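You operate a simulated robot arm through the tools that you are given. There is no shell and no other tool. Be economical: measure what you need, move in short steps, check, and stop when the job is done.

Carry out the task below with a simulated two-armed robot. There is one attempt and no reset: what you move stays moved.

JOB
Take the orange scrap tray on the top of the conveyor belt and put it away on the shelf under the intake hopper. Then put the green pouch on the top of the grey table away on the top of the wooden bench. Then lift the intake lid open. Do these in the order given. Set down upright: green pouch.

The check looks at the end state, three seconds after you hand in, the way a careful person would. Anything else that was tipped, shoved, dropped, spilled or broken makes it a failure. Lids that push on must go on centred and level and be pressed home; caps that screw on are set level and turned clockwise until they are tight.

ROBOT AND FRAMES
Two 7-joint arms with two-finger parallel grippers on one trunk, on a base that drives. Base frame: it is fixed to the floor where the robot stands at the start and does not move with it; the origin is under the middle of the robot, x ahead of it, y to its left, z up. Readings come in m, rad, newtons and seconds.
The left shoulder is at the start at [0.06, 0.189, 0.803], the right one opposite. With the tool pointing down near the work surface each hand reaches from about 0.1 to 0.66 m from the robot's upright axis, wherever it stands, measured 20 degrees to its own side. Places, roughly: green pouch [1.25, -2.25, 0.75]; intake lid [-5.3, 5.3, 0.9]; orange scrap tray (15x18x5 cm) [0.7, 0.1, 0.5]; shelf under the intake hopper (20x18 cm) [-5.3, 5.18, 0.3]; top of the wooden bench [1.9, -4.1, 0.9]. Payload 3.43 kg a hand.
Tool frame (each hand has its own): the origin (TCP) lies between the finger pads and is the grasp point; the fingertips stand 0.03 m ahead of it; z points along the fingers, y is the line along which they close. Largest opening 0.094 m; finger width 0.028, thickness 0.01; the body of the gripper, 0.05 by 0.096 m, starts 0.055 m behind the TCP.
Orientation is told as [roll, pitch, yaw] about the base's x, y, z axes, in that order, counted from this pose: with the fingers straight down and closing along the base's y, the tool's x points along the base's -x, its y along +y and its z along -z.

CONTROLS
- The arms move only by the tool send_rows. It takes "left_steps", "right_steps" or both (then of equal length, played together; a hand with none holds still); each is a list of rows, each an object of numbers (a shift or turn left out is 0, a gripper value left out holds the last): "rx", "ry", "rz": the turn, a rotation vector about the base's x, y, z in units of 6 degrees (1.0 is 6 degrees); "tx", "ty", "tz": the shift along the base's x, y, z in units of 20 mm (1.0 is 20 mm); "gripper": the gripper command, from -1 (shut) to 1 (fully open), values between in proportion. In form: [{"rx": .., "ry": .., "rz": .., "tx": .., "ty": .., "tz": .., "gripper": ..}, ...]. A call has 1 to 10 rows; each row shifts and turns the commanded pose from where the row before left it. A call with a number of a shift or a turn outside -1 to 1 is refused whole. A row lasts 0.2 s, in which the tool goes at most 0.05 m and 0.15 rad; a call with a longer step from one row to the next is refused whole, and so is a gripper value outside its range. A pose out of reach is approached as far as the arm can. The call stops where the force on the tool passes 40 N (or 10 N more than at its start, if that is more) or the arm is blocked; 0.2 s more then pass. Each finger travels about 0.153 m/s and halts on what it meets, pressing with about 44 N; the grip force reading is that of the motor and also rises with nothing between the fingers. The clock runs only during rows and for 0.2 s after the last one: add rows that do not move to give the fingers time. The reply holds the time, the measured pose of the TCP, the force on the tool along the base axes, the opening and the grip force, in the units named above and with some noise, with the torque about the TCP (base axes, N m) and any sound that the robot's microphone picked up.
- Cameras (640 x 400 px; columns grow to the right, rows downward): "scene" is now at [0.0162, 0.0154, 1.3516]; the picture's right is [0.21, -0.98, 0.00], its down [-0.74, -0.16, -0.65] and it looks along [0.64, 0.14, -0.76] (base axes); focal length 281 px, centre (320, 200). "left" rides on the left gripper at [0.076, -0.014, -0.102] in its tool frame; the picture's right is [0.18, 0.98, 0.00], its down [-0.75, 0.14, -0.64] and it looks along [-0.63, 0.12, 0.77] (tool axes); focal length 243 px, centre (320, 200). "right" rides on the right gripper at [0.076, 0.014, -0.103] in its tool frame; the picture's right is [-0.18, 0.98, 0.00], its down [-0.75, -0.14, -0.64] and it looks along [-0.63, -0.12, 0.77] (tool axes); focal length 243 px, centre (320, 200). There is no depth. A picture from a camera that has moved, and an enlarged one, comes with that camera's place and axes in the base frame and with its lens.
- get_image(camera): a new picture of that camera. It takes no simulated time.
- raise_lower(by): slides the trunk up (or, below 0, down) by that many m; the arms and the scene camera ride with it, the base frame stays. It gives what a move gives, with no picture.
- steer(legs): drives the robot by 1 to 6 legs, each [ahead, left, turn to the left] in m, m and rad, along the robot's own axes; the way and the turn of a leg run together, so that a leg with both is an arc; at most 1.5 m and 3.142 rad a leg. The arms and the cameras ride along, it lands a little off, and it stops where it bumps. It gives what a move gives.
- aim_head(pan, tilt): turns the head with the scene camera to pan (to the left, within 1.501 rad either way) and tilt (down, from -0.506 to 1.204), counted from straight ahead of the robot. It gives what a move gives.
- zoom(camera, box): a new picture of the part [left, top, right, bottom] of that camera's present view, enlarged. It takes no simulated time.
- job_done(): hands the job in; it is judged then, once.

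Work in short steps. Places have to be worked out from the pictures, the camera data and where the tool is seen: move nearer, look again, correct. Check each grasp and each placing, and mend what went wrong. You have 165 turns and 138 pictures in all, those below and enlarged ones among them. Open the grippers and draw the arms clear of the work before you hand the job in, unless the task says otherwise; then end with one line.

The tools are called after ">>>" as name(argument=value, ...) on one line, values as JSON. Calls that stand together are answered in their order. send_rows: Moves the arms, as the interface text tells. Its arguments: {"type":"object","properties":{"left_steps":{"type":"array"},"right_steps":{"type":"array"}},"required":[]} The other tools are called the same way: raise_lower (by) slides the trunk up or down; steer (legs) drives the base; aim_head (pan, tilt) turns the head that bears the scene camera; get_image (camera) takes a picture; zoom (camera, box) takes an enlarged picture of a part of a camera's view; job_done () hands the job in.

At the start:

```text
time: 0.0
left_tool_pos: [0.3681, 0.1863, 0.8325]
left_ee_rot: [0.0, 0.0, 0.0]
left_force: [0.3, -0.3, 0.0]
left_torque: [-0.01, 0.01, 0.03]
left_width: 0.094
left_finger_force: 0.0
right_tool_pos: [0.3465, -0.0502, 0.7733]
right_ee_rot: [0.0, 0.001, -0.001]
right_force: [-0.2, -0.1, -0.4]
right_torque: [0.03, 0.0, -0.02]
right_width: 0.0942
right_finger_force: 0.0
trunk travel left (down, up): [-0.475, 0.515]
robot x, y, heading: [0.0026, 0.0015, -0.001]
head pan, tilt: [0.211, 0.857]
```

scene: 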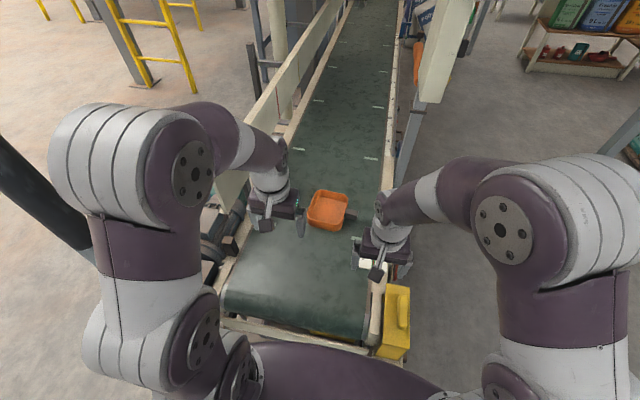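
right: 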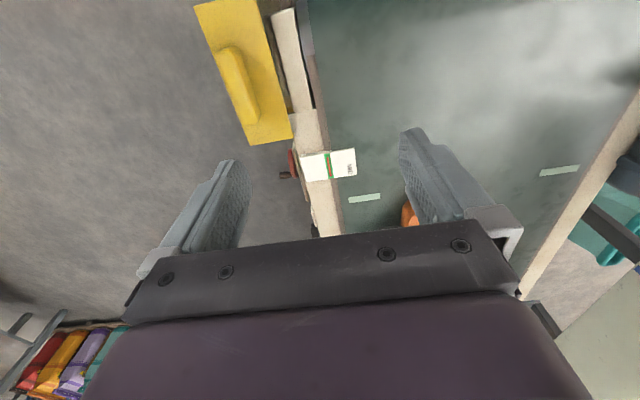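
left: 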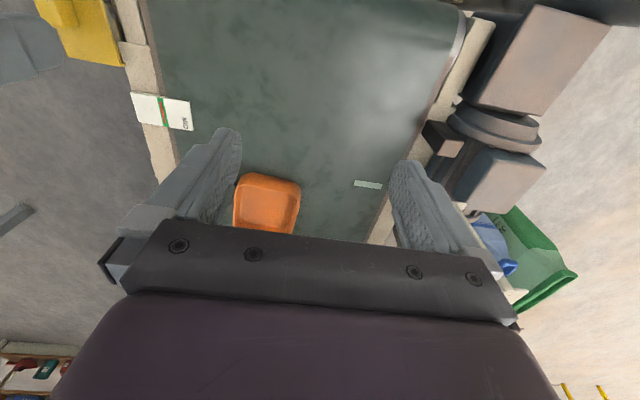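

I'll look closer at the tray on the belt.

>>> zoom(camera="scene", box=[240, 150, 420, 262])

```text
3.56 times, centred on (330, 206) of scene
camera zoom: at [0.0162, 0.0154, 1.3516], right [0.21, -0.98, 0.0], down [-0.74, -0.16, -0.65], along [0.64, 0.14, -0.76], focal length 998 px, centre (284, 179)
```

zoom: 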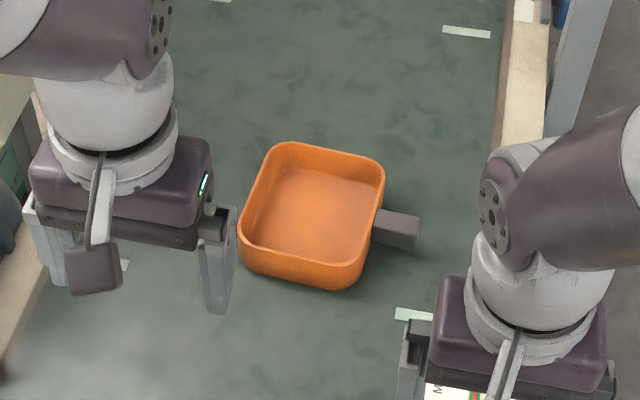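

The tray has a grey handle to the right. Before choosing a grasp I'll look around for obstacles and the target shelf.

>>> aim_head(pan=1.45, tilt=0.35)

>>> get_image(camera="scene")

>>> aim_head(pan=-0.8, tilt=0.5)

>>> get_image(camera="scene")

```text
time: 1.4
left_tool_pos: [0.3679, 0.1867, 0.8325]
left_ee_rot: [-0.001, 0.0, 0.001]
left_force: [0.0, -0.3, 0.3]
left_torque: [-0.02, -0.01, 0.03]
left_width: 0.0941
left_finger_force: 0.0
right_tool_pos: [0.346, -0.0497, 0.7733]
right_ee_rot: [0.001, -0.001, -0.001]
right_force: [0.1, 0.3, -0.3]
right_torque: [0.02, 0.02, 0.01]
right_width: 0.0938
right_finger_force: 0.0
trunk travel left (down, up): [-0.475, 0.515]
robot x, y, heading: [0.0015, 0.0013, -0.002]
head pan, tilt: [1.45, 0.351]
```

```text
133 pictures are left
camera scene: at [-0.0487, 0.0916, 1.3957], right [0.99, -0.12, 0.0], down [-0.04, -0.34, -0.94], along [0.11, 0.93, -0.34], focal length 281 px, centre (320, 200)
```

scene: 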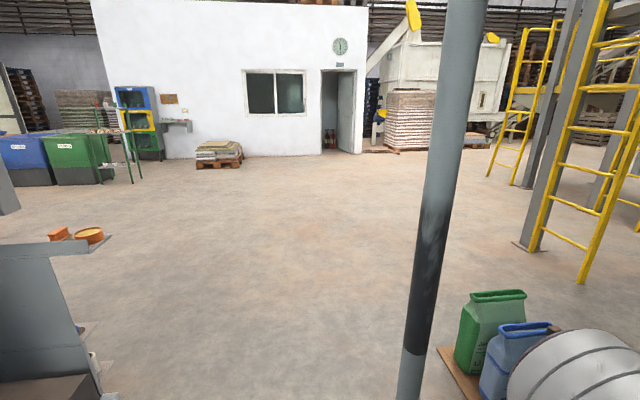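

```text
time: 3.5
left_tool_pos: [0.367, 0.1866, 0.8319]
left_ee_rot: [0.0, -0.001, 0.001]
left_force: [-0.3, 0.3, -0.5]
left_torque: [0.01, -0.02, -0.02]
left_width: 0.0941
left_finger_force: 0.1
right_tool_pos: [0.3451, -0.051, 0.7735]
right_ee_rot: [0.002, 0.0, 0.001]
right_force: [1.0, 0.0, -0.4]
right_torque: [0.02, -0.01, -0.04]
right_width: 0.0942
right_finger_force: 0.0
trunk travel left (down, up): [-0.475, 0.515]
robot x, y, heading: [-0.0015, 0.0007, 0.001]
head pan, tilt: [-0.799, 0.499]
```

```text
132 pictures are left
camera scene: at [0.0036, -0.0661, 1.3821], right [-0.72, -0.7, 0.0], down [-0.33, 0.34, -0.88], along [0.61, -0.63, -0.48], focal length 281 px, centre (320, 200)
```

scene: 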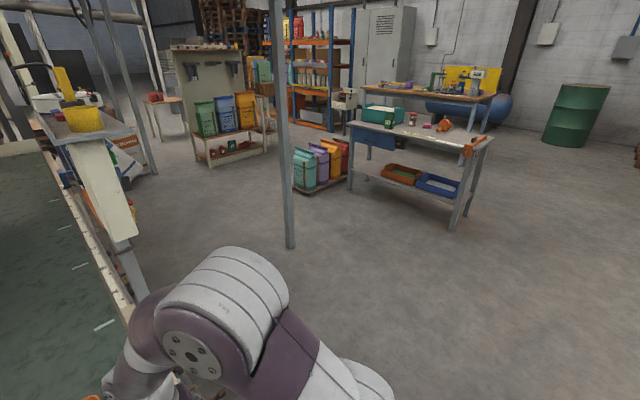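

The floor right of the belt is clear (a post near (1.4,-1.15)), and the handle points that way. I'll back off, go round to the right side, and face the belt so the handle points at the robot.

>>> steer(legs=[[-0.35, 0, 0], [0, -0.85, 0], [0, 0, 1.57], [0, -0.9, 0]])

>>> aim_head(pan=0, tilt=0.8)

>>> get_image(camera="scene")

```text
time: 5.4
left_tool_pos: [0.1334, 0.2379, 0.8323]
left_ee_rot: [0.0, 0.002, 0.078]
left_force: [0.0, -0.5, -0.1]
left_torque: [0.0, -0.02, 0.01]
left_width: 0.094
left_finger_force: 0.0
right_tool_pos: [0.1295, -0.0002, 0.7734]
right_ee_rot: [0.001, 0.0, 0.08]
right_force: [0.2, 0.0, 0.9]
right_torque: [0.02, -0.03, 0.02]
right_width: 0.094
right_finger_force: 0.0
trunk travel left (down, up): [-0.475, 0.515]
robot x, y, heading: [-0.2169, 0.0253, 0.076]
head pan, tilt: [-0.799, 0.499]
stopped in leg 1: the robot was blocked; the commanded pose is now the measured one
```

```text
time: 6.5
left_tool_pos: [0.1327, 0.2383, 0.8312]
left_ee_rot: [0.0, 0.001, 0.078]
left_force: [-0.8, -0.5, 0.5]
left_torque: [-0.01, 0.0, -0.02]
left_width: 0.0937
left_finger_force: 0.1
right_tool_pos: [0.1305, 0.0003, 0.7721]
right_ee_rot: [0.0, 0.001, 0.078]
right_force: [-0.3, -0.7, -0.7]
right_torque: [0.01, -0.01, -0.05]
right_width: 0.0941
right_finger_force: 0.2
trunk travel left (down, up): [-0.475, 0.515]
robot x, y, heading: [-0.2174, 0.0233, 0.08]
head pan, tilt: [0.0, 0.799]
```

```text
131 pictures are left
camera scene: at [-0.1977, 0.023, 1.3561], right [0.08, -1.0, 0.0], down [-0.71, -0.06, -0.7], along [0.7, 0.05, -0.72], focal length 281 px, centre (320, 200)
```

scene: 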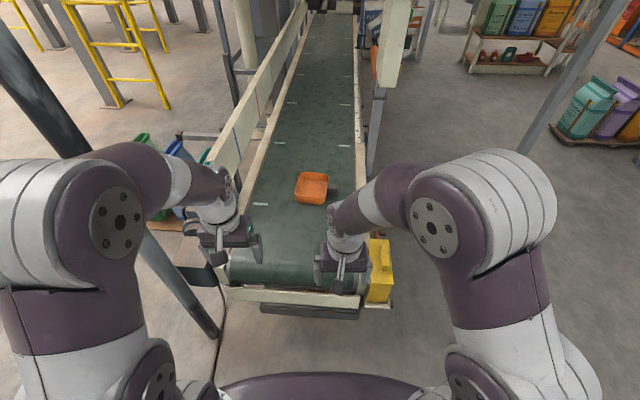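

Something behind blocked the robot at x≈-0.22. I'll look right-behind and left-behind before moving.

>>> aim_head(pan=-1.5, tilt=0.9)

>>> get_image(camera="scene")

>>> aim_head(pan=1.5, tilt=0.9)

>>> get_image(camera="scene")

```text
time: 8.1
left_tool_pos: [0.1342, 0.2376, 0.8313]
left_ee_rot: [0.0, -0.002, 0.079]
left_force: [0.0, -1.0, 0.8]
left_torque: [0.0, 0.02, -0.01]
left_width: 0.0941
left_finger_force: 0.1
right_tool_pos: [0.1306, -0.0006, 0.7734]
right_ee_rot: [-0.001, -0.001, 0.08]
right_force: [-0.5, 0.6, -0.8]
right_torque: [0.02, 0.03, 0.0]
right_width: 0.0936
right_finger_force: 0.0
trunk travel left (down, up): [-0.475, 0.515]
robot x, y, heading: [-0.2193, 0.0229, 0.074]
head pan, tilt: [-1.499, 0.901]
```

```text
130 pictures are left
camera scene: at [-0.2668, -0.058, 1.3482], right [-0.99, -0.15, 0.0], down [-0.12, 0.77, -0.62], along [0.09, -0.61, -0.78], focal length 281 px, centre (320, 200)
```

scene: 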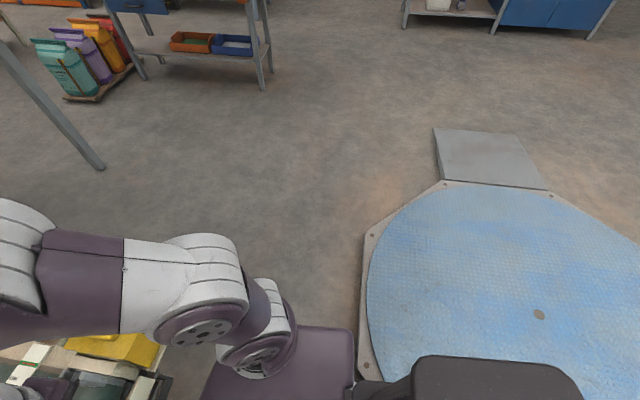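

```text
time: 10.7
left_tool_pos: [0.1345, 0.2372, 0.8316]
left_ee_rot: [0.001, 0.001, 0.08]
left_force: [-0.3, -0.4, -1.0]
left_torque: [0.03, -0.02, -0.01]
left_width: 0.094
left_finger_force: 0.1
right_tool_pos: [0.1298, -0.0001, 0.7729]
right_ee_rot: [-0.001, 0.001, 0.078]
right_force: [0.3, -0.8, -0.4]
right_torque: [0.03, -0.01, 0.02]
right_width: 0.0939
right_finger_force: 0.0
trunk travel left (down, up): [-0.475, 0.515]
robot x, y, heading: [-0.2195, 0.025, 0.078]
head pan, tilt: [1.499, 0.901]
```

```text
129 pictures are left
camera scene: at [-0.2787, 0.0922, 1.3482], right [1.0, 0.01, 0.0], down [0.01, -0.78, -0.62], along [0.0, 0.62, -0.78], focal length 281 px, centre (320, 200)
```

scene: 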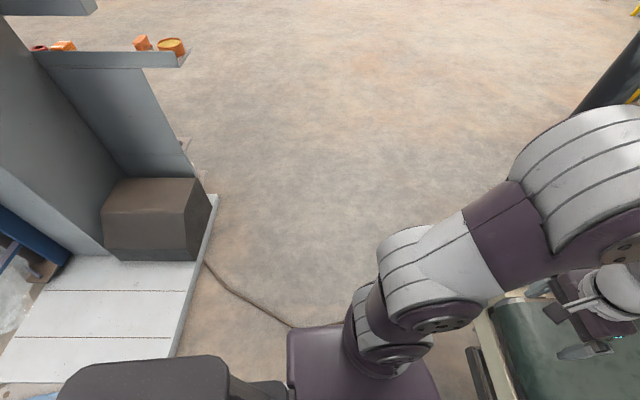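

The turntable plinth of a wrapping machine is behind me (edge x≈-0.42). I'll use the gap: straighten, slide right, turn left, then go along the belt.

>>> steer(legs=[[0.11, 0, -0.078], [0, -0.87, 0], [0, 0, 1.57], [0, -0.77, 0]])

>>> aim_head(pan=0, tilt=0.8)

>>> get_image(camera="scene")

```text
time: 23.7
left_tool_pos: [0.482, -0.4895, 0.8326]
left_ee_rot: [0.0, 0.001, 1.569]
left_force: [0.8, 0.2, 0.7]
left_torque: [0.01, -0.01, -0.04]
left_width: 0.094
left_finger_force: 0.1
right_tool_pos: [0.7182, -0.512, 0.7748]
right_ee_rot: [0.0, 0.0, 1.568]
right_force: [-0.7, -0.2, -0.6]
right_torque: [-0.01, 0.03, 0.05]
right_width: 0.0942
right_finger_force: 0.1
trunk travel left (down, up): [-0.475, 0.515]
robot x, y, heading: [0.667, -0.8597, 1.569]
head pan, tilt: [1.499, 0.901]
```

```text
time: 25.3
left_tool_pos: [0.4808, -0.4888, 0.8327]
left_ee_rot: [0.0, 0.0, 1.567]
left_force: [-0.2, -0.1, 0.0]
left_torque: [0.02, 0.01, 0.01]
left_width: 0.0936
left_finger_force: 0.1
right_tool_pos: [0.7178, -0.5121, 0.7732]
right_ee_rot: [0.001, 0.001, 1.569]
right_force: [0.7, -0.2, -0.2]
right_torque: [-0.01, -0.03, 0.0]
right_width: 0.0937
right_finger_force: 0.0
trunk travel left (down, up): [-0.475, 0.515]
robot x, y, heading: [0.6687, -0.8599, 1.574]
head pan, tilt: [0.0, 0.799]
```

```text
128 pictures are left
camera scene: at [0.6671, -0.838, 1.3561], right [1.0, 0.0, 0.0], down [0.0, -0.72, -0.7], along [0.0, 0.7, -0.72], focal length 281 px, centre (320, 200)
```

scene: 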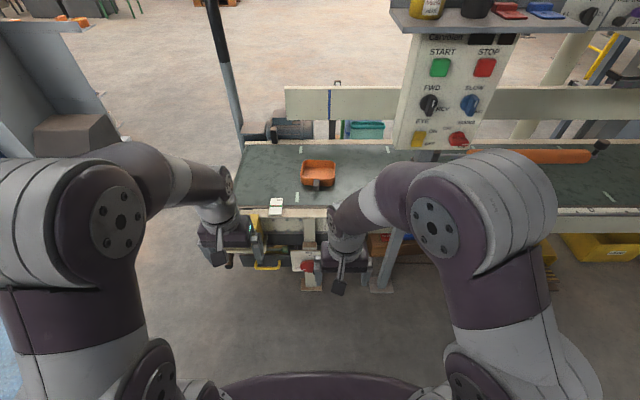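

Parked beside the belt; the handle faces me at about (0.65, 0.06). The control panel is at x≥0.9, so I'll shift left to use the right hand, come nearer and lower the trunk.

>>> steer(legs=[[0, 0.24, 0], [0.3, 0, 0]])

>>> send_rows(right_steps=[{"rx": 0.8, "tz": 0.8, "gripper": 0.6}, {"rx": 0.8, "tz": 0.8}, {"rx": 0.8, "tz": 0.4}, {"rx": 0.8}, {"rx": 0.8}, {"rx": 0.8}, {"rx": 0.8}, {"rx": 0.8}])

>>> get_image(camera="right")

>>> get_image(camera="scene")

```text
time: 28.7
left_tool_pos: [0.2437, -0.1858, 0.8326]
left_ee_rot: [0.0, 0.0, 1.565]
left_force: [0.7, 0.5, -0.5]
left_torque: [0.01, -0.01, -0.01]
left_width: 0.094
left_finger_force: 0.1
right_tool_pos: [0.4812, -0.2097, 0.7736]
right_ee_rot: [0.001, 0.0, 1.566]
right_force: [-0.5, 0.0, -0.6]
right_torque: [-0.03, -0.02, -0.01]
right_width: 0.0941
right_finger_force: 0.0
trunk travel left (down, up): [-0.475, 0.515]
robot x, y, heading: [0.4278, -0.5582, 1.563]
head pan, tilt: [0.0, 0.799]
```

```text
time: 30.5
left_tool_pos: [0.244, -0.1862, 0.8322]
left_ee_rot: [0.002, 0.001, 1.565]
left_force: [0.0, -0.5, -0.4]
left_torque: [0.0, -0.01, 0.05]
left_width: 0.094
left_finger_force: 0.0
right_tool_pos: [0.4812, -0.2108, 0.8144]
right_ee_rot: [0.003, -0.668, 1.563]
right_force: [-0.9, 0.6, 0.5]
right_torque: [-0.01, -0.01, 0.05]
right_width: 0.075
right_finger_force: 0.1
trunk travel left (down, up): [-0.475, 0.515]
robot x, y, heading: [0.4322, -0.5582, 1.567]
head pan, tilt: [0.0, 0.799]
```

```text
127 pictures are left
camera right: at [0.4655, -0.334, 0.8473], right [-0.98, 0.15, 0.12], down [0.14, 0.19, 0.97], along [0.12, 0.97, -0.21], focal length 243 px, centre (320, 200)
```

right: 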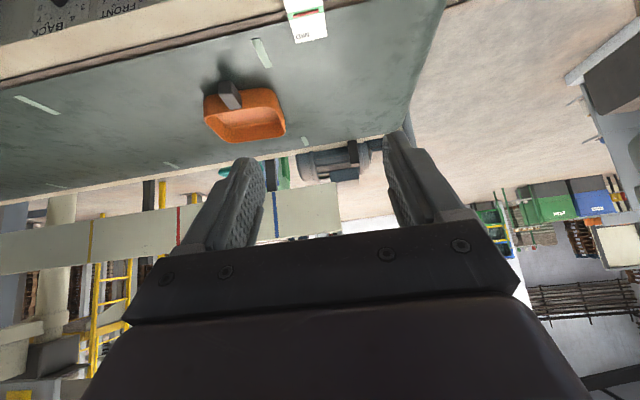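

```text
126 pictures are left
camera scene: at [0.4295, -0.5362, 1.3561], right [1.0, -0.01, 0.0], down [0.0, -0.72, -0.7], along [0.0, 0.7, -0.72], focal length 281 px, centre (320, 200)
```

scene: 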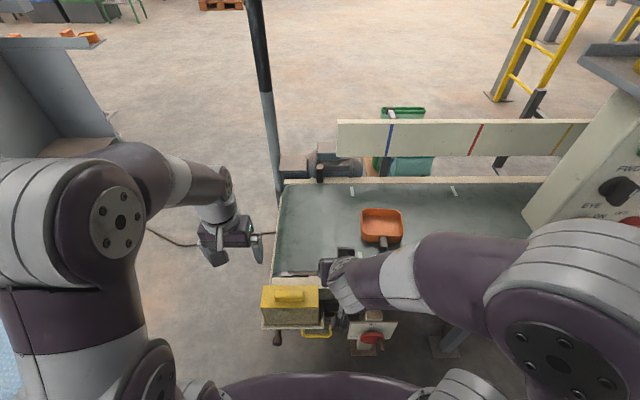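

Both views put the handle near (0.66, 0.06, 0.53). I'll zoom in on it for angle and size.

>>> zoom(camera="scene", box=[340, 195, 440, 258])

>>> zoom(camera="right", box=[180, 60, 308, 140])

```text
6.35 times, centred on (390, 226) of scene
camera zoom: at [0.4295, -0.5362, 1.3561], right [1.0, -0.01, 0.0], down [0.0, -0.72, -0.7], along [0.0, 0.7, -0.72], focal length 1782 px, centre (-124, 32)
```

zoom: 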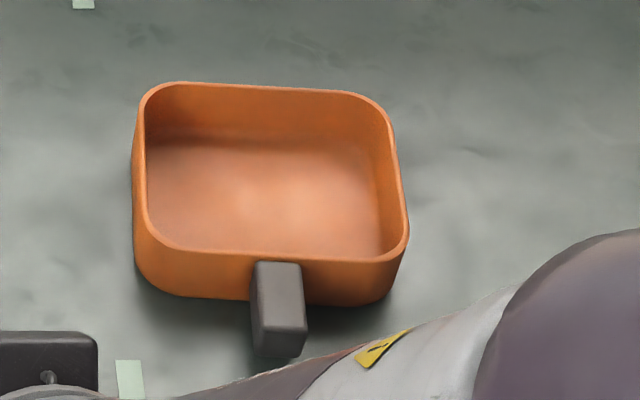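

```text
5.00 times, centred on (244, 100) of right
camera zoom: at [0.4655, -0.334, 0.8473], right [-0.98, 0.15, 0.12], down [0.14, 0.19, 0.97], along [0.12, 0.97, -0.21], focal length 1213 px, centre (700, 700)
```

zoom: 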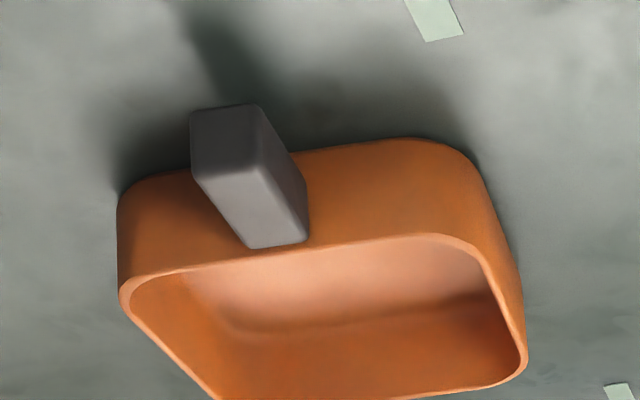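

Handle is ~2.8 cm square, centred near (0.652, 0.045, 0.546). I'll move the right hand above/behind it and pull the left hand away from the yellow box, then lower the trunk.

>>> send_rows(right_steps=[{"tx": 0.85, "ty": 0.9, "gripper": 0.4}, {"tx": 0.85, "ty": 0.9}, {"tx": 0.85, "ty": 0.9}, {"tx": 0.85, "ty": 0.9}, {"tx": 0.85, "ty": 0.9}, {"tx": 0.85, "ty": 0.9}, {"tx": 0.85, "ty": 0.9}, {"tx": 0.85, "ty": 0.9}, {"tx": 0.85, "ty": 0.9}, {"tx": 0.85, "ty": 0.9}], left_steps=[{"tx": -0.8, "ty": -0.4, "tz": 0.5}, {"tx": -0.8, "ty": -0.4, "tz": 0.5}, {"tx": -0.8, "ty": -0.4, "tz": 0.5}, {"tx": -0.8, "ty": -0.4, "tz": 0.5}, {"tx": -0.8, "ty": -0.4, "tz": 0.5}, {"tx": -0.8, "ty": -0.4, "tz": 0.5}, {"tz": 0.5}, {"tz": 0.5}, {"tz": 0.5}, {"tz": 0.5}])

>>> raise_lower(by=-0.17)

>>> get_image(camera="right")

>>> get_image(camera="scene")

```text
time: 32.7
left_tool_pos: [0.1474, -0.2377, 0.891]
left_ee_rot: [0.0, -0.001, 1.566]
left_force: [0.0, -0.8, 0.4]
left_torque: [-0.02, -0.05, -0.02]
left_width: 0.0941
left_finger_force: 0.0
left hand out of reach, approached as far as the arm can: row 7, 8, 9, 10
right_tool_pos: [0.6508, -0.0295, 0.8119]
right_ee_rot: [0.004, -0.67, 1.565]
right_force: [0.7, -0.2, 0.5]
right_torque: [-0.01, 0.03, 0.0]
right_width: 0.0657
right_finger_force: 0.1
trunk travel left (down, up): [-0.475, 0.515]
robot x, y, heading: [0.4311, -0.5548, 1.566]
head pan, tilt: [0.0, 0.799]
```

```text
time: 34.7
left_tool_pos: [0.1481, -0.2365, 0.7209]
left_ee_rot: [-0.001, 0.0, 1.566]
left_force: [-0.4, 0.0, 0.4]
left_torque: [0.0, 0.03, -0.01]
left_width: 0.0942
left_finger_force: 0.1
right_tool_pos: [0.6497, -0.032, 0.6435]
right_ee_rot: [0.004, -0.671, 1.565]
right_force: [0.0, 0.6, 1.1]
right_torque: [-0.02, 0.0, -0.01]
right_width: 0.0659
right_finger_force: 0.0
trunk travel left (down, up): [-0.305, 0.685]
robot x, y, heading: [0.4306, -0.5562, 1.562]
head pan, tilt: [0.0, 0.799]
```

```text
123 pictures are left
camera right: at [0.6349, -0.1552, 0.6765], right [-0.98, 0.15, 0.12], down [0.14, 0.19, 0.97], along [0.12, 0.97, -0.21], focal length 243 px, centre (320, 200)
```

right: 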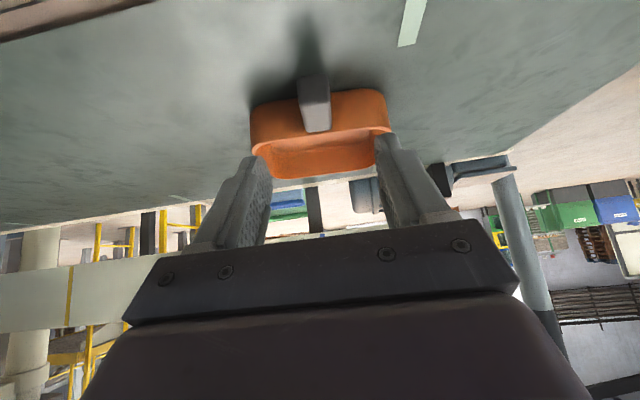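

```text
122 pictures are left
camera scene: at [0.4295, -0.5362, 1.1862], right [1.0, -0.01, 0.0], down [0.0, -0.72, -0.7], along [0.0, 0.7, -0.72], focal length 281 px, centre (320, 200)
```

scene: 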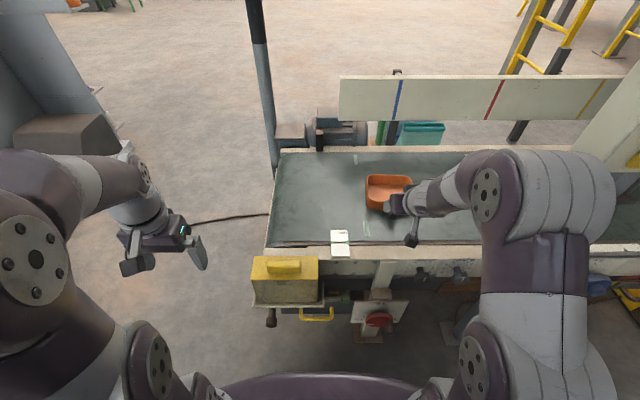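

Zooming to refine the handle's height and place.

>>> zoom(camera="right", box=[240, 60, 400, 160])

```text
4.00 times, centred on (320, 110) of right
camera zoom: at [0.6349, -0.1552, 0.6765], right [-0.98, 0.15, 0.12], down [0.14, 0.19, 0.97], along [0.12, 0.97, -0.21], focal length 970 px, centre (320, 560)
```

zoom: 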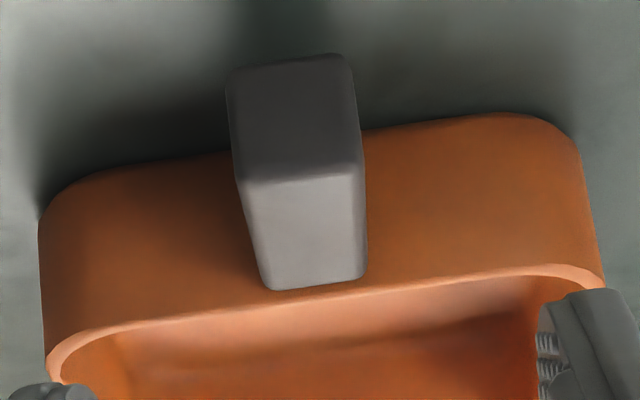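

Handle spans y≈0.014–0.054, z≈0.538–0.564. Approach along the tool axis to TCP (0.652, 0.024, 0.563) and close.

>>> send_rows(right_steps=[{"tx": 0.03, "ty": 0.56, "tz": -0.8}, {"tx": 0.03, "ty": 0.56, "tz": -0.8}, {"tx": 0.03, "ty": 0.56, "tz": -0.8}, {"ty": 0.56, "tz": -0.8}, {"ty": 0.56, "tz": -0.8}, {}])

>>> get_image(camera="right")

```text
time: 36.1
left_tool_pos: [0.1472, -0.2375, 0.7202]
left_ee_rot: [0.0, 0.0, 1.565]
left_force: [0.2, 0.0, 0.3]
left_torque: [0.03, 0.01, 0.01]
left_width: 0.094
left_finger_force: 0.1
right_tool_pos: [0.6518, 0.0262, 0.5608]
right_ee_rot: [0.004, -0.671, 1.564]
right_force: [0.1, -0.4, 0.0]
right_torque: [-0.02, 0.0, -0.01]
right_width: 0.0658
right_finger_force: 0.1
trunk travel left (down, up): [-0.305, 0.685]
robot x, y, heading: [0.4296, -0.5553, 1.568]
head pan, tilt: [0.0, 0.799]
```

```text
120 pictures are left
camera right: at [0.6371, -0.0981, 0.5954], right [-0.98, 0.15, 0.12], down [0.14, 0.19, 0.97], along [0.12, 0.97, -0.21], focal length 243 px, centre (320, 200)
```

right: 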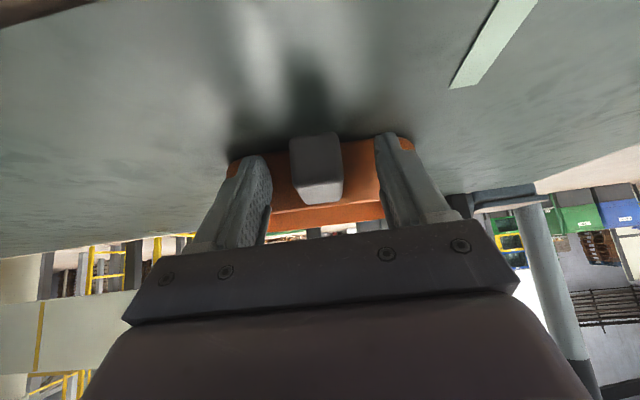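

The handle sits centred between the fingers. Closing.

>>> send_rows(right_steps=[{"gripper": 0.0}, {"gripper": -0.3}, {"gripper": -0.6}, {"gripper": -1}, {}, {}])

>>> send_rows(right_steps=[{"tz": 0.5}, {"tz": 0.8}, {"tz": 1}, {"tz": 1}, {"tz": 1}, {}])

>>> get_image(camera="right")

>>> get_image(camera="scene")

```text
time: 37.5
left_tool_pos: [0.1484, -0.2367, 0.7212]
left_ee_rot: [0.001, 0.002, 1.564]
left_force: [0.3, 0.6, 0.4]
left_torque: [-0.01, -0.05, 0.01]
left_width: 0.0938
left_finger_force: 0.1
right_tool_pos: [0.6518, 0.0253, 0.5623]
right_ee_rot: [0.003, -0.671, 1.564]
right_force: [1.3, -1.7, -0.3]
right_torque: [-0.11, -0.16, -0.15]
right_width: 0.0297
right_finger_force: 44.1
trunk travel left (down, up): [-0.305, 0.685]
robot x, y, heading: [0.4297, -0.5597, 1.565]
head pan, tilt: [0.0, 0.799]
```

```text
time: 38.9
left_tool_pos: [0.1475, -0.2369, 0.7213]
left_ee_rot: [0.0, 0.0, 1.565]
left_force: [0.5, 0.1, -0.1]
left_torque: [-0.03, 0.0, 0.02]
left_width: 0.0938
left_finger_force: 0.0
right_tool_pos: [0.6514, 0.0248, 0.6381]
right_ee_rot: [0.008, -0.672, 1.563]
right_force: [0.6, 0.1, 0.6]
right_torque: [0.03, -0.02, -0.03]
right_width: 0.0
right_finger_force: 32.7
right hand out of reach, approached as far as the arm can: row 5
trunk travel left (down, up): [-0.305, 0.685]
robot x, y, heading: [0.4298, -0.5526, 1.565]
head pan, tilt: [0.0, 0.799]
```

```text
119 pictures are left
camera right: at [0.6369, -0.0989, 0.6719], right [-0.98, 0.15, 0.12], down [0.15, 0.19, 0.97], along [0.12, 0.97, -0.21], focal length 243 px, centre (320, 200)
```

right: 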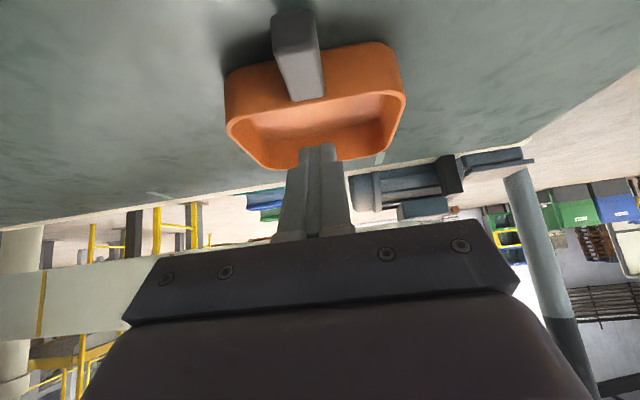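

```text
118 pictures are left
camera scene: at [0.4295, -0.5361, 1.1861], right [1.0, -0.01, 0.0], down [0.0, -0.72, -0.7], along [0.0, 0.7, -0.72], focal length 281 px, centre (320, 200)
```

scene: 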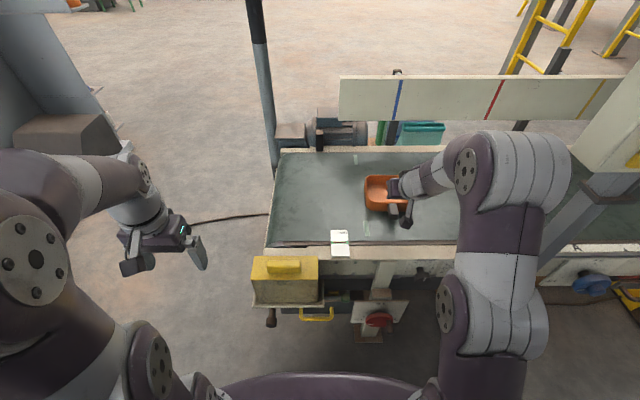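

The grip slipped off: it held only the upper end of the handle. The tray is still upright; I'll relocate it and grip deeper.

>>> zoom(camera="right", box=[210, 0, 418, 130])

>>> zoom(camera="scene", box=[340, 160, 452, 230])

```text
3.08 times, centred on (314, 65) of right
camera zoom: at [0.6369, -0.0989, 0.6719], right [-0.98, 0.15, 0.12], down [0.15, 0.19, 0.97], along [0.12, 0.97, -0.21], focal length 746 px, centre (338, 615)
```

zoom: 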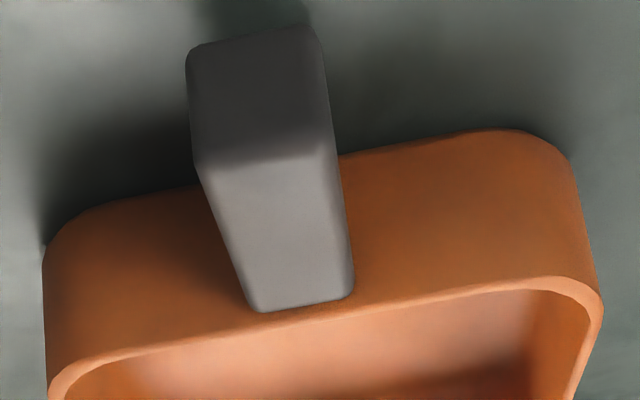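

```text
5.71 times, centred on (396, 195) of scene
camera zoom: at [0.4295, -0.5361, 1.1861], right [1.0, -0.01, 0.0], down [0.0, -0.72, -0.7], along [0.0, 0.7, -0.72], focal length 1604 px, centre (-114, 229)
```

zoom: 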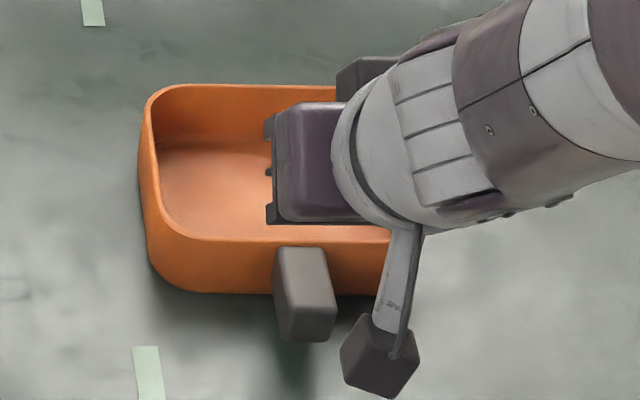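

Handle still at x≈0.653, y 0.014–0.056, z 0.538–0.563. I'll back out, re-open, and go about 1 cm lower along the tool axis.

>>> send_rows(right_steps=[{"ty": -0.85, "gripper": 0.4}, {"ty": -0.85}, {"ty": -0.85}, {"ty": -0.85}, {"ty": 0.8, "tz": -1}, {"ty": 0.85, "tz": -1}, {"ty": 0.85, "tz": -1}, {"tx": 0.05, "ty": 0.85, "tz": -1}, {"ty": 0.05, "tz": -0.35}, {}])

>>> get_image(camera="right")

```text
time: 41.1
left_tool_pos: [0.1473, -0.2366, 0.7201]
left_ee_rot: [0.0, -0.002, 1.565]
left_force: [-0.9, -0.3, -0.7]
left_torque: [-0.02, 0.0, -0.04]
left_width: 0.0942
left_finger_force: 0.1
right_tool_pos: [0.6515, 0.0242, 0.5529]
right_ee_rot: [0.003, -0.67, 1.565]
right_force: [0.3, -3.2, 5.4]
right_torque: [-0.08, -0.18, -0.14]
right_width: 0.0659
right_finger_force: 0.0
trunk travel left (down, up): [-0.305, 0.685]
robot x, y, heading: [0.4269, -0.5594, 1.564]
head pan, tilt: [0.0, 0.799]
```

```text
115 pictures are left
camera right: at [0.6363, -0.0993, 0.5857], right [-0.98, 0.15, 0.12], down [0.14, 0.19, 0.97], along [0.12, 0.97, -0.21], focal length 243 px, centre (320, 200)
```

right: 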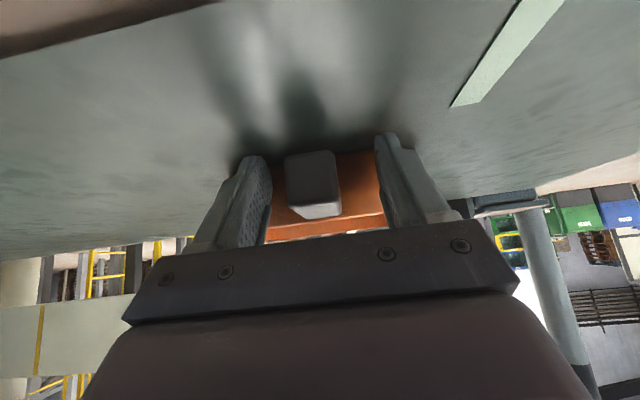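

Fingers now fully straddle the handle (light contact ~5 N). Close and lift a little to test.

>>> send_rows(right_steps=[{"gripper": 0.0}, {"gripper": -0.3}, {"gripper": -0.6}, {"gripper": -1}, {}, {}])

>>> send_rows(right_steps=[{"tz": 0.3}, {"tz": 0.3}, {"tz": 0.4}, {}])

>>> get_image(camera="right")

```text
time: 42.5
left_tool_pos: [0.1473, -0.2364, 0.7213]
left_ee_rot: [-0.001, 0.001, 1.566]
left_force: [-0.2, 0.5, -0.4]
left_torque: [0.04, -0.01, 0.0]
left_width: 0.094
left_finger_force: 0.2
right_tool_pos: [0.6516, 0.0254, 0.5521]
right_ee_rot: [0.004, -0.673, 1.563]
right_force: [3.4, 4.1, 4.5]
right_torque: [0.17, 0.14, -0.32]
right_width: 0.03
right_finger_force: 44.1
trunk travel left (down, up): [-0.305, 0.685]
robot x, y, heading: [0.4267, -0.5577, 1.571]
head pan, tilt: [0.0, 0.799]
```

```text
time: 43.5
left_tool_pos: [0.1476, -0.2371, 0.7202]
left_ee_rot: [-0.001, 0.0, 1.566]
left_force: [-0.2, -0.4, -0.5]
left_torque: [0.0, -0.02, -0.01]
left_width: 0.094
left_finger_force: 0.0
right_tool_pos: [0.6517, 0.0246, 0.5729]
right_ee_rot: [0.003, -0.67, 1.564]
right_force: [1.0, 0.0, -1.4]
right_torque: [-0.13, 0.0, 0.0]
right_width: 0.0298
right_finger_force: 44.0
trunk travel left (down, up): [-0.305, 0.685]
robot x, y, heading: [0.4261, -0.5553, 1.561]
head pan, tilt: [0.0, 0.799]
```

```text
114 pictures are left
camera right: at [0.6362, -0.099, 0.606], right [-0.98, 0.15, 0.12], down [0.14, 0.19, 0.97], along [0.12, 0.97, -0.21], focal length 243 px, centre (320, 200)
```

right: 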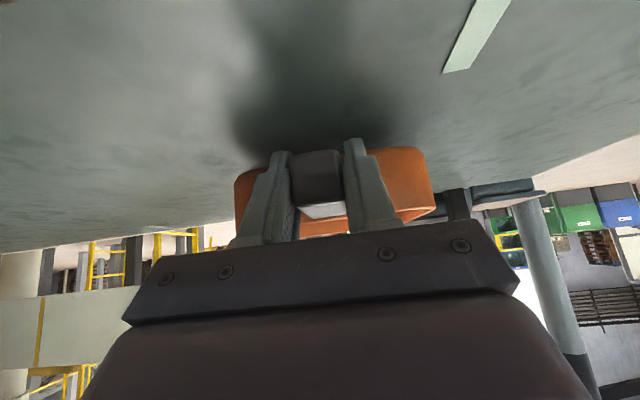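

It's holding: load ~1.4 N and the tray looks level. Raise with the trunk and check.

>>> raise_lower(by=0.2)

>>> get_image(camera="right")

>>> get_image(camera="scene")

```text
time: 45.6
left_tool_pos: [0.1473, -0.2364, 0.9207]
left_ee_rot: [0.001, 0.002, 1.567]
left_force: [-0.2, -0.7, -0.4]
left_torque: [-0.02, -0.03, 0.02]
left_width: 0.0937
left_finger_force: 0.2
right_tool_pos: [0.6527, 0.0252, 0.7713]
right_ee_rot: [0.004, -0.67, 1.562]
right_force: [0.3, 0.8, -2.0]
right_torque: [-0.1, 0.0, -0.01]
right_width: 0.0297
right_finger_force: 43.8
trunk travel left (down, up): [-0.505, 0.485]
robot x, y, heading: [0.4304, -0.5583, 1.566]
head pan, tilt: [0.0, 0.799]
```

```text
113 pictures are left
camera right: at [0.6362, -0.0988, 0.8059], right [-0.98, 0.15, 0.12], down [0.15, 0.19, 0.97], along [0.12, 0.97, -0.21], focal length 243 px, centre (320, 200)
```

right: 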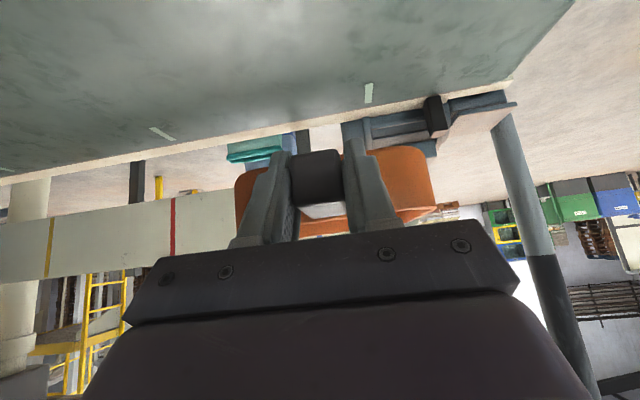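

```text
112 pictures are left
camera scene: at [0.4295, -0.5358, 1.3861], right [1.0, -0.01, 0.0], down [0.0, -0.72, -0.7], along [0.0, 0.7, -0.72], focal length 281 px, centre (320, 200)
```

scene: 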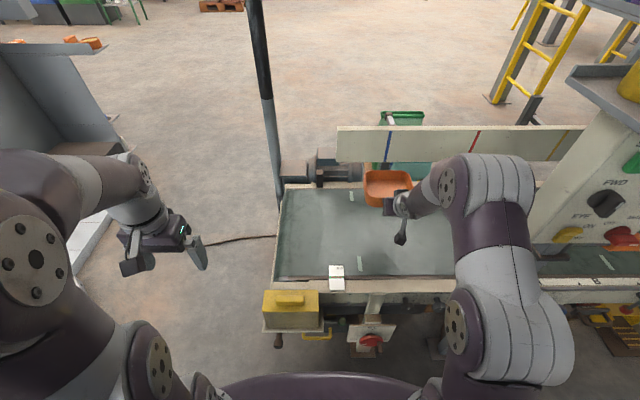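

Secure. Now I back off from the belt and draw the hand in.

>>> steer(legs=[[-0.32, 0, 0]])

>>> send_rows(right_steps=[{"tx": -0.85, "ty": -1, "tz": 0.4}, {"tx": -0.85, "ty": -1, "tz": 0.4}, {"tx": -0.85, "ty": -1, "tz": 0.4}, {"tx": -0.85, "ty": -1, "tz": 0.4}, {"tx": -0.85, "ty": -1, "tz": 0.4}, {"tx": -0.85, "ty": -1}, {"tx": -0.85, "ty": -1}, {"tx": -0.85, "ty": -1}, {"tx": -0.85, "ty": -1}, {}])

>>> aim_head(pan=0.5, tilt=0.7)

>>> get_image(camera="scene")

```text
time: 47.8
left_tool_pos: [0.1457, -0.5613, 0.9211]
left_ee_rot: [0.001, -0.001, 1.567]
left_force: [-0.2, -0.3, 0.0]
left_torque: [0.02, -0.01, 0.0]
left_width: 0.094
left_finger_force: 0.0
right_tool_pos: [0.649, -0.297, 0.7735]
right_ee_rot: [0.004, -0.67, 1.567]
right_force: [0.1, -1.2, -0.7]
right_torque: [-0.11, 0.03, 0.01]
right_width: 0.0295
right_finger_force: 43.9
trunk travel left (down, up): [-0.505, 0.485]
robot x, y, heading: [0.4309, -0.8803, 1.565]
head pan, tilt: [0.0, 0.799]
```

```text
time: 50.0
left_tool_pos: [0.1458, -0.5609, 0.92]
left_ee_rot: [-0.001, 0.001, 1.569]
left_force: [0.8, -0.1, 0.0]
left_torque: [-0.03, -0.01, 0.01]
left_width: 0.094
left_finger_force: 0.0
right_tool_pos: [0.4955, -0.4772, 0.8123]
right_ee_rot: [0.002, -0.67, 1.567]
right_force: [0.5, 0.3, -1.1]
right_torque: [-0.13, 0.03, 0.03]
right_width: 0.0299
right_finger_force: 44.4
trunk travel left (down, up): [-0.505, 0.485]
robot x, y, heading: [0.4306, -0.8774, 1.572]
head pan, tilt: [0.0, 0.799]
```

```text
time: 50.9
left_tool_pos: [0.1448, -0.5605, 0.9199]
left_ee_rot: [-0.001, 0.0, 1.569]
left_force: [0.6, -0.5, -1.1]
left_torque: [-0.01, -0.01, 0.0]
left_width: 0.0938
left_finger_force: 0.0
right_tool_pos: [0.4959, -0.478, 0.8131]
right_ee_rot: [0.003, -0.67, 1.568]
right_force: [0.1, 0.0, -2.0]
right_torque: [-0.09, -0.02, 0.0]
right_width: 0.0297
right_finger_force: 44.1
trunk travel left (down, up): [-0.505, 0.485]
robot x, y, heading: [0.4299, -0.8759, 1.568]
head pan, tilt: [0.499, 0.7]
```

```text
111 pictures are left
camera scene: at [0.3875, -0.865, 1.3943], right [0.88, 0.48, 0.0], down [0.31, -0.57, -0.76], along [-0.36, 0.67, -0.64], focal length 281 px, centre (320, 200)
```

scene: 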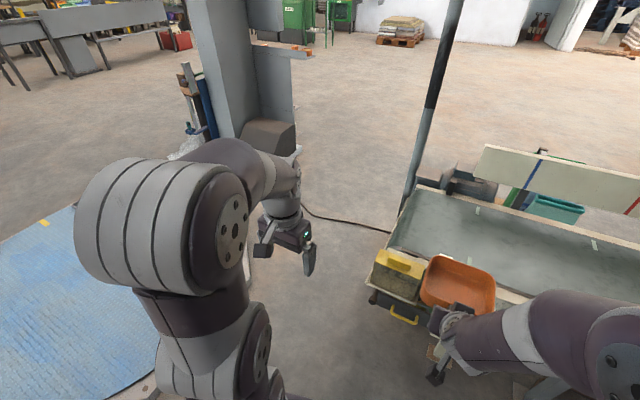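

Clear plan through the gap: past the belt end, between the pole (0.22,0.54) and the wrapper's shelf (tip ≈(-0.83,1.29)). I first bring the left hand in to be narrower, then drive.

>>> send_rows(left_steps=[{"tx": 0.9}, {"tx": 0.9}, {"tx": 0.9}, {"tx": 0.9}, {"tx": 0.9}])

>>> steer(legs=[[0, 0.53, 0], [0.85, 0, 0], [0.25, 0.25, 0]])

>>> get_image(camera="scene")

```text
time: 52.1
left_tool_pos: [0.2343, -0.5603, 0.921]
left_ee_rot: [0.001, -0.001, 1.569]
left_force: [0.7, -0.3, 0.3]
left_torque: [0.0, 0.01, -0.02]
left_width: 0.0941
left_finger_force: 0.0
right_tool_pos: [0.4961, -0.477, 0.8133]
right_ee_rot: [0.004, -0.671, 1.568]
right_force: [-0.7, 0.2, -1.3]
right_torque: [-0.12, 0.01, 0.0]
right_width: 0.0298
right_finger_force: 43.8
trunk travel left (down, up): [-0.505, 0.485]
robot x, y, heading: [0.4277, -0.8776, 1.574]
head pan, tilt: [0.499, 0.7]
```

```text
time: 61.2
left_tool_pos: [-0.5486, 0.5397, 0.9204]
left_ee_rot: [0.0, 0.001, 1.563]
left_force: [-0.4, 0.0, 0.3]
left_torque: [-0.02, -0.01, -0.01]
left_width: 0.0942
left_finger_force: 0.0
right_tool_pos: [-0.2882, 0.623, 0.8139]
right_ee_rot: [0.002, -0.671, 1.562]
right_force: [0.0, 0.3, -2.3]
right_torque: [-0.09, -0.03, -0.01]
right_width: 0.0297
right_finger_force: 43.7
trunk travel left (down, up): [-0.505, 0.485]
robot x, y, heading: [-0.3553, 0.2223, 1.563]
head pan, tilt: [0.499, 0.7]
```

```text
110 pictures are left
camera scene: at [-0.3981, 0.2348, 1.3943], right [0.88, 0.47, 0.0], down [0.3, -0.57, -0.76], along [-0.36, 0.67, -0.64], focal length 281 px, centre (320, 200)
```

scene: 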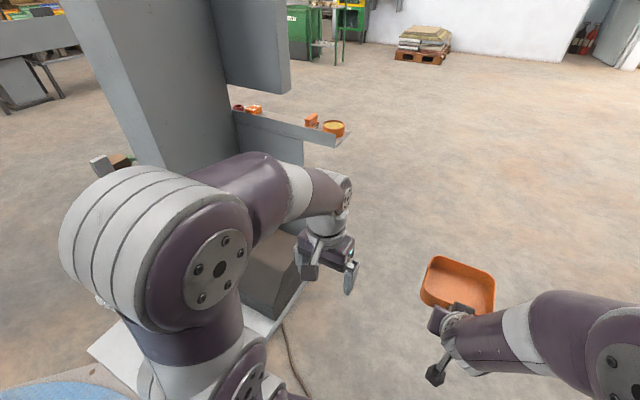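

Passing well so far. Continue in the planned dog-leg to open floor.

>>> steer(legs=[[0.5, 0, 0], [0.3, -0.28, 0], [1.0, 0, 0]])

>>> aim_head(pan=1.0, tilt=0.3)

>>> get_image(camera="scene")

```text
time: 71.1
left_tool_pos: [-0.2638, 2.3388, 0.9213]
left_ee_rot: [0.0, 0.001, 1.575]
left_force: [0.5, 0.2, -0.5]
left_torque: [-0.01, -0.05, 0.0]
left_width: 0.0938
left_finger_force: 0.1
right_tool_pos: [-0.0048, 2.426, 0.8138]
right_ee_rot: [0.005, -0.671, 1.575]
right_force: [-0.2, 0.2, -1.2]
right_torque: [-0.11, 0.02, 0.0]
right_width: 0.0295
right_finger_force: 44.4
trunk travel left (down, up): [-0.505, 0.485]
robot x, y, heading: [-0.0694, 2.0254, 1.573]
head pan, tilt: [0.499, 0.7]
```

```text
time: 72.0
left_tool_pos: [-0.2632, 2.339, 0.9213]
left_ee_rot: [0.001, -0.001, 1.575]
left_force: [0.6, -0.2, 0.2]
left_torque: [-0.01, 0.0, 0.0]
left_width: 0.0941
left_finger_force: 0.0
right_tool_pos: [-0.0051, 2.4255, 0.8124]
right_ee_rot: [0.004, -0.67, 1.574]
right_force: [0.2, -0.4, -1.3]
right_torque: [-0.12, -0.01, 0.02]
right_width: 0.0298
right_finger_force: 44.6
trunk travel left (down, up): [-0.505, 0.485]
robot x, y, heading: [-0.0701, 2.0221, 1.571]
head pan, tilt: [1.0, 0.3]
```

```text
109 pictures are left
camera scene: at [-0.1474, 2.0123, 1.4304], right [0.54, 0.84, 0.0], down [0.25, -0.16, -0.95], along [-0.81, 0.51, -0.3], focal length 281 px, centre (320, 200)
```

scene: 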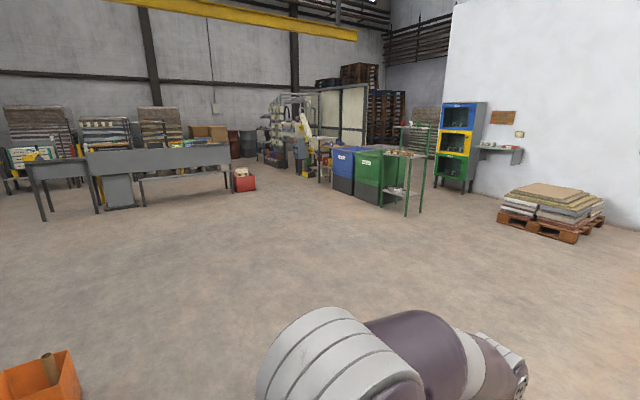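

The intake should appear near column 319, row 153. Zooming there.

>>> zoom(camera="scene", box=[250, 90, 442, 210])

```text
3.33 times, centred on (346, 150) of scene
camera zoom: at [-0.1474, 2.0123, 1.4304], right [0.54, 0.84, 0.0], down [0.25, -0.16, -0.95], along [-0.81, 0.51, -0.3], focal length 936 px, centre (233, 367)
```

zoom: 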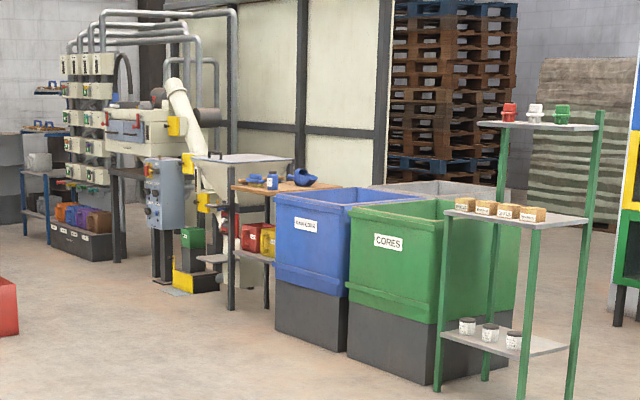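

The hopper is found beside the blue bin, with open floor in front; items behind that spot begin near y≈3.5. I'll strafe over diagonally to about (-5.0, 4.1), staying facing +y.

>>> steer(legs=[[0.8, 0.6, 0], [0.45, 1.4, 0], [0.45, 1.4, 0], [0.3, 1.4, 0]])

>>> aim_head(pan=0.4, tilt=0.5)

>>> get_image(camera="scene")

```text
time: 97.8
left_tool_pos: [-5.1353, 4.2136, 0.9213]
left_ee_rot: [-0.001, 0.0, 1.622]
left_force: [0.5, -0.6, -0.6]
left_torque: [0.0, 0.0, 0.01]
left_width: 0.0942
left_finger_force: 0.0
right_tool_pos: [-4.8819, 4.3111, 0.8137]
right_ee_rot: [0.004, -0.671, 1.623]
right_force: [-0.5, -0.1, -1.8]
right_torque: [-0.12, -0.03, 0.01]
right_width: 0.0299
right_finger_force: 44.0
trunk travel left (down, up): [-0.505, 0.485]
robot x, y, heading: [-4.9252, 3.9078, 1.622]
head pan, tilt: [1.0, 0.3]
```

```text
time: 98.8
left_tool_pos: [-5.1363, 4.2134, 0.9202]
left_ee_rot: [0.002, -0.001, 1.624]
left_force: [0.3, -0.3, 0.0]
left_torque: [-0.01, 0.04, 0.0]
left_width: 0.0939
left_finger_force: 0.2
right_tool_pos: [-4.8811, 4.3114, 0.8127]
right_ee_rot: [0.004, -0.671, 1.623]
right_force: [-0.2, -0.4, -1.8]
right_torque: [-0.1, -0.04, -0.01]
right_width: 0.0295
right_finger_force: 43.7
trunk travel left (down, up): [-0.505, 0.485]
robot x, y, heading: [-4.9262, 3.9103, 1.625]
head pan, tilt: [0.4, 0.499]
```

```text
107 pictures are left
camera scene: at [-4.9628, 3.9277, 1.4121], right [0.9, 0.44, 0.0], down [0.21, -0.43, -0.88], along [-0.38, 0.79, -0.48], focal length 281 px, centre (320, 200)
```

scene: 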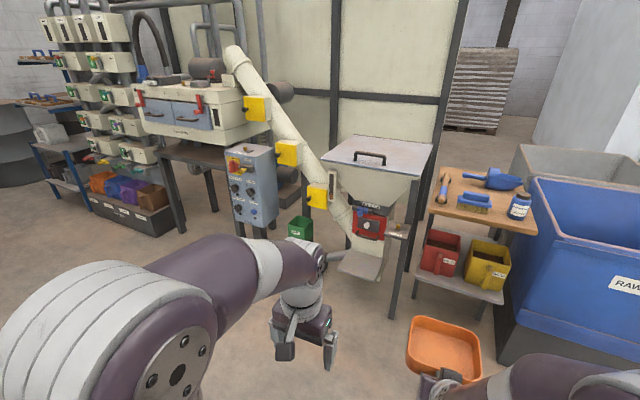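

The hopper, its lid with a handle, and the small front shelf are visible. Zoom on it.

>>> zoom(camera="scene", box=[300, 120, 444, 300])

```text
2.22 times, centred on (372, 210) of scene
camera zoom: at [-4.9628, 3.9277, 1.4121], right [0.9, 0.44, 0.0], down [0.21, -0.43, -0.88], along [-0.38, 0.79, -0.48], focal length 624 px, centre (204, 178)
```

zoom: 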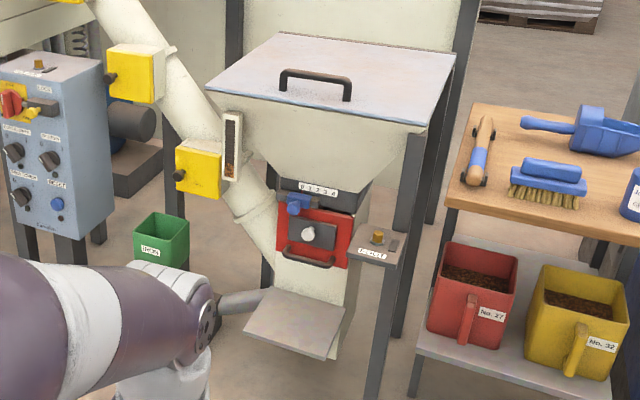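

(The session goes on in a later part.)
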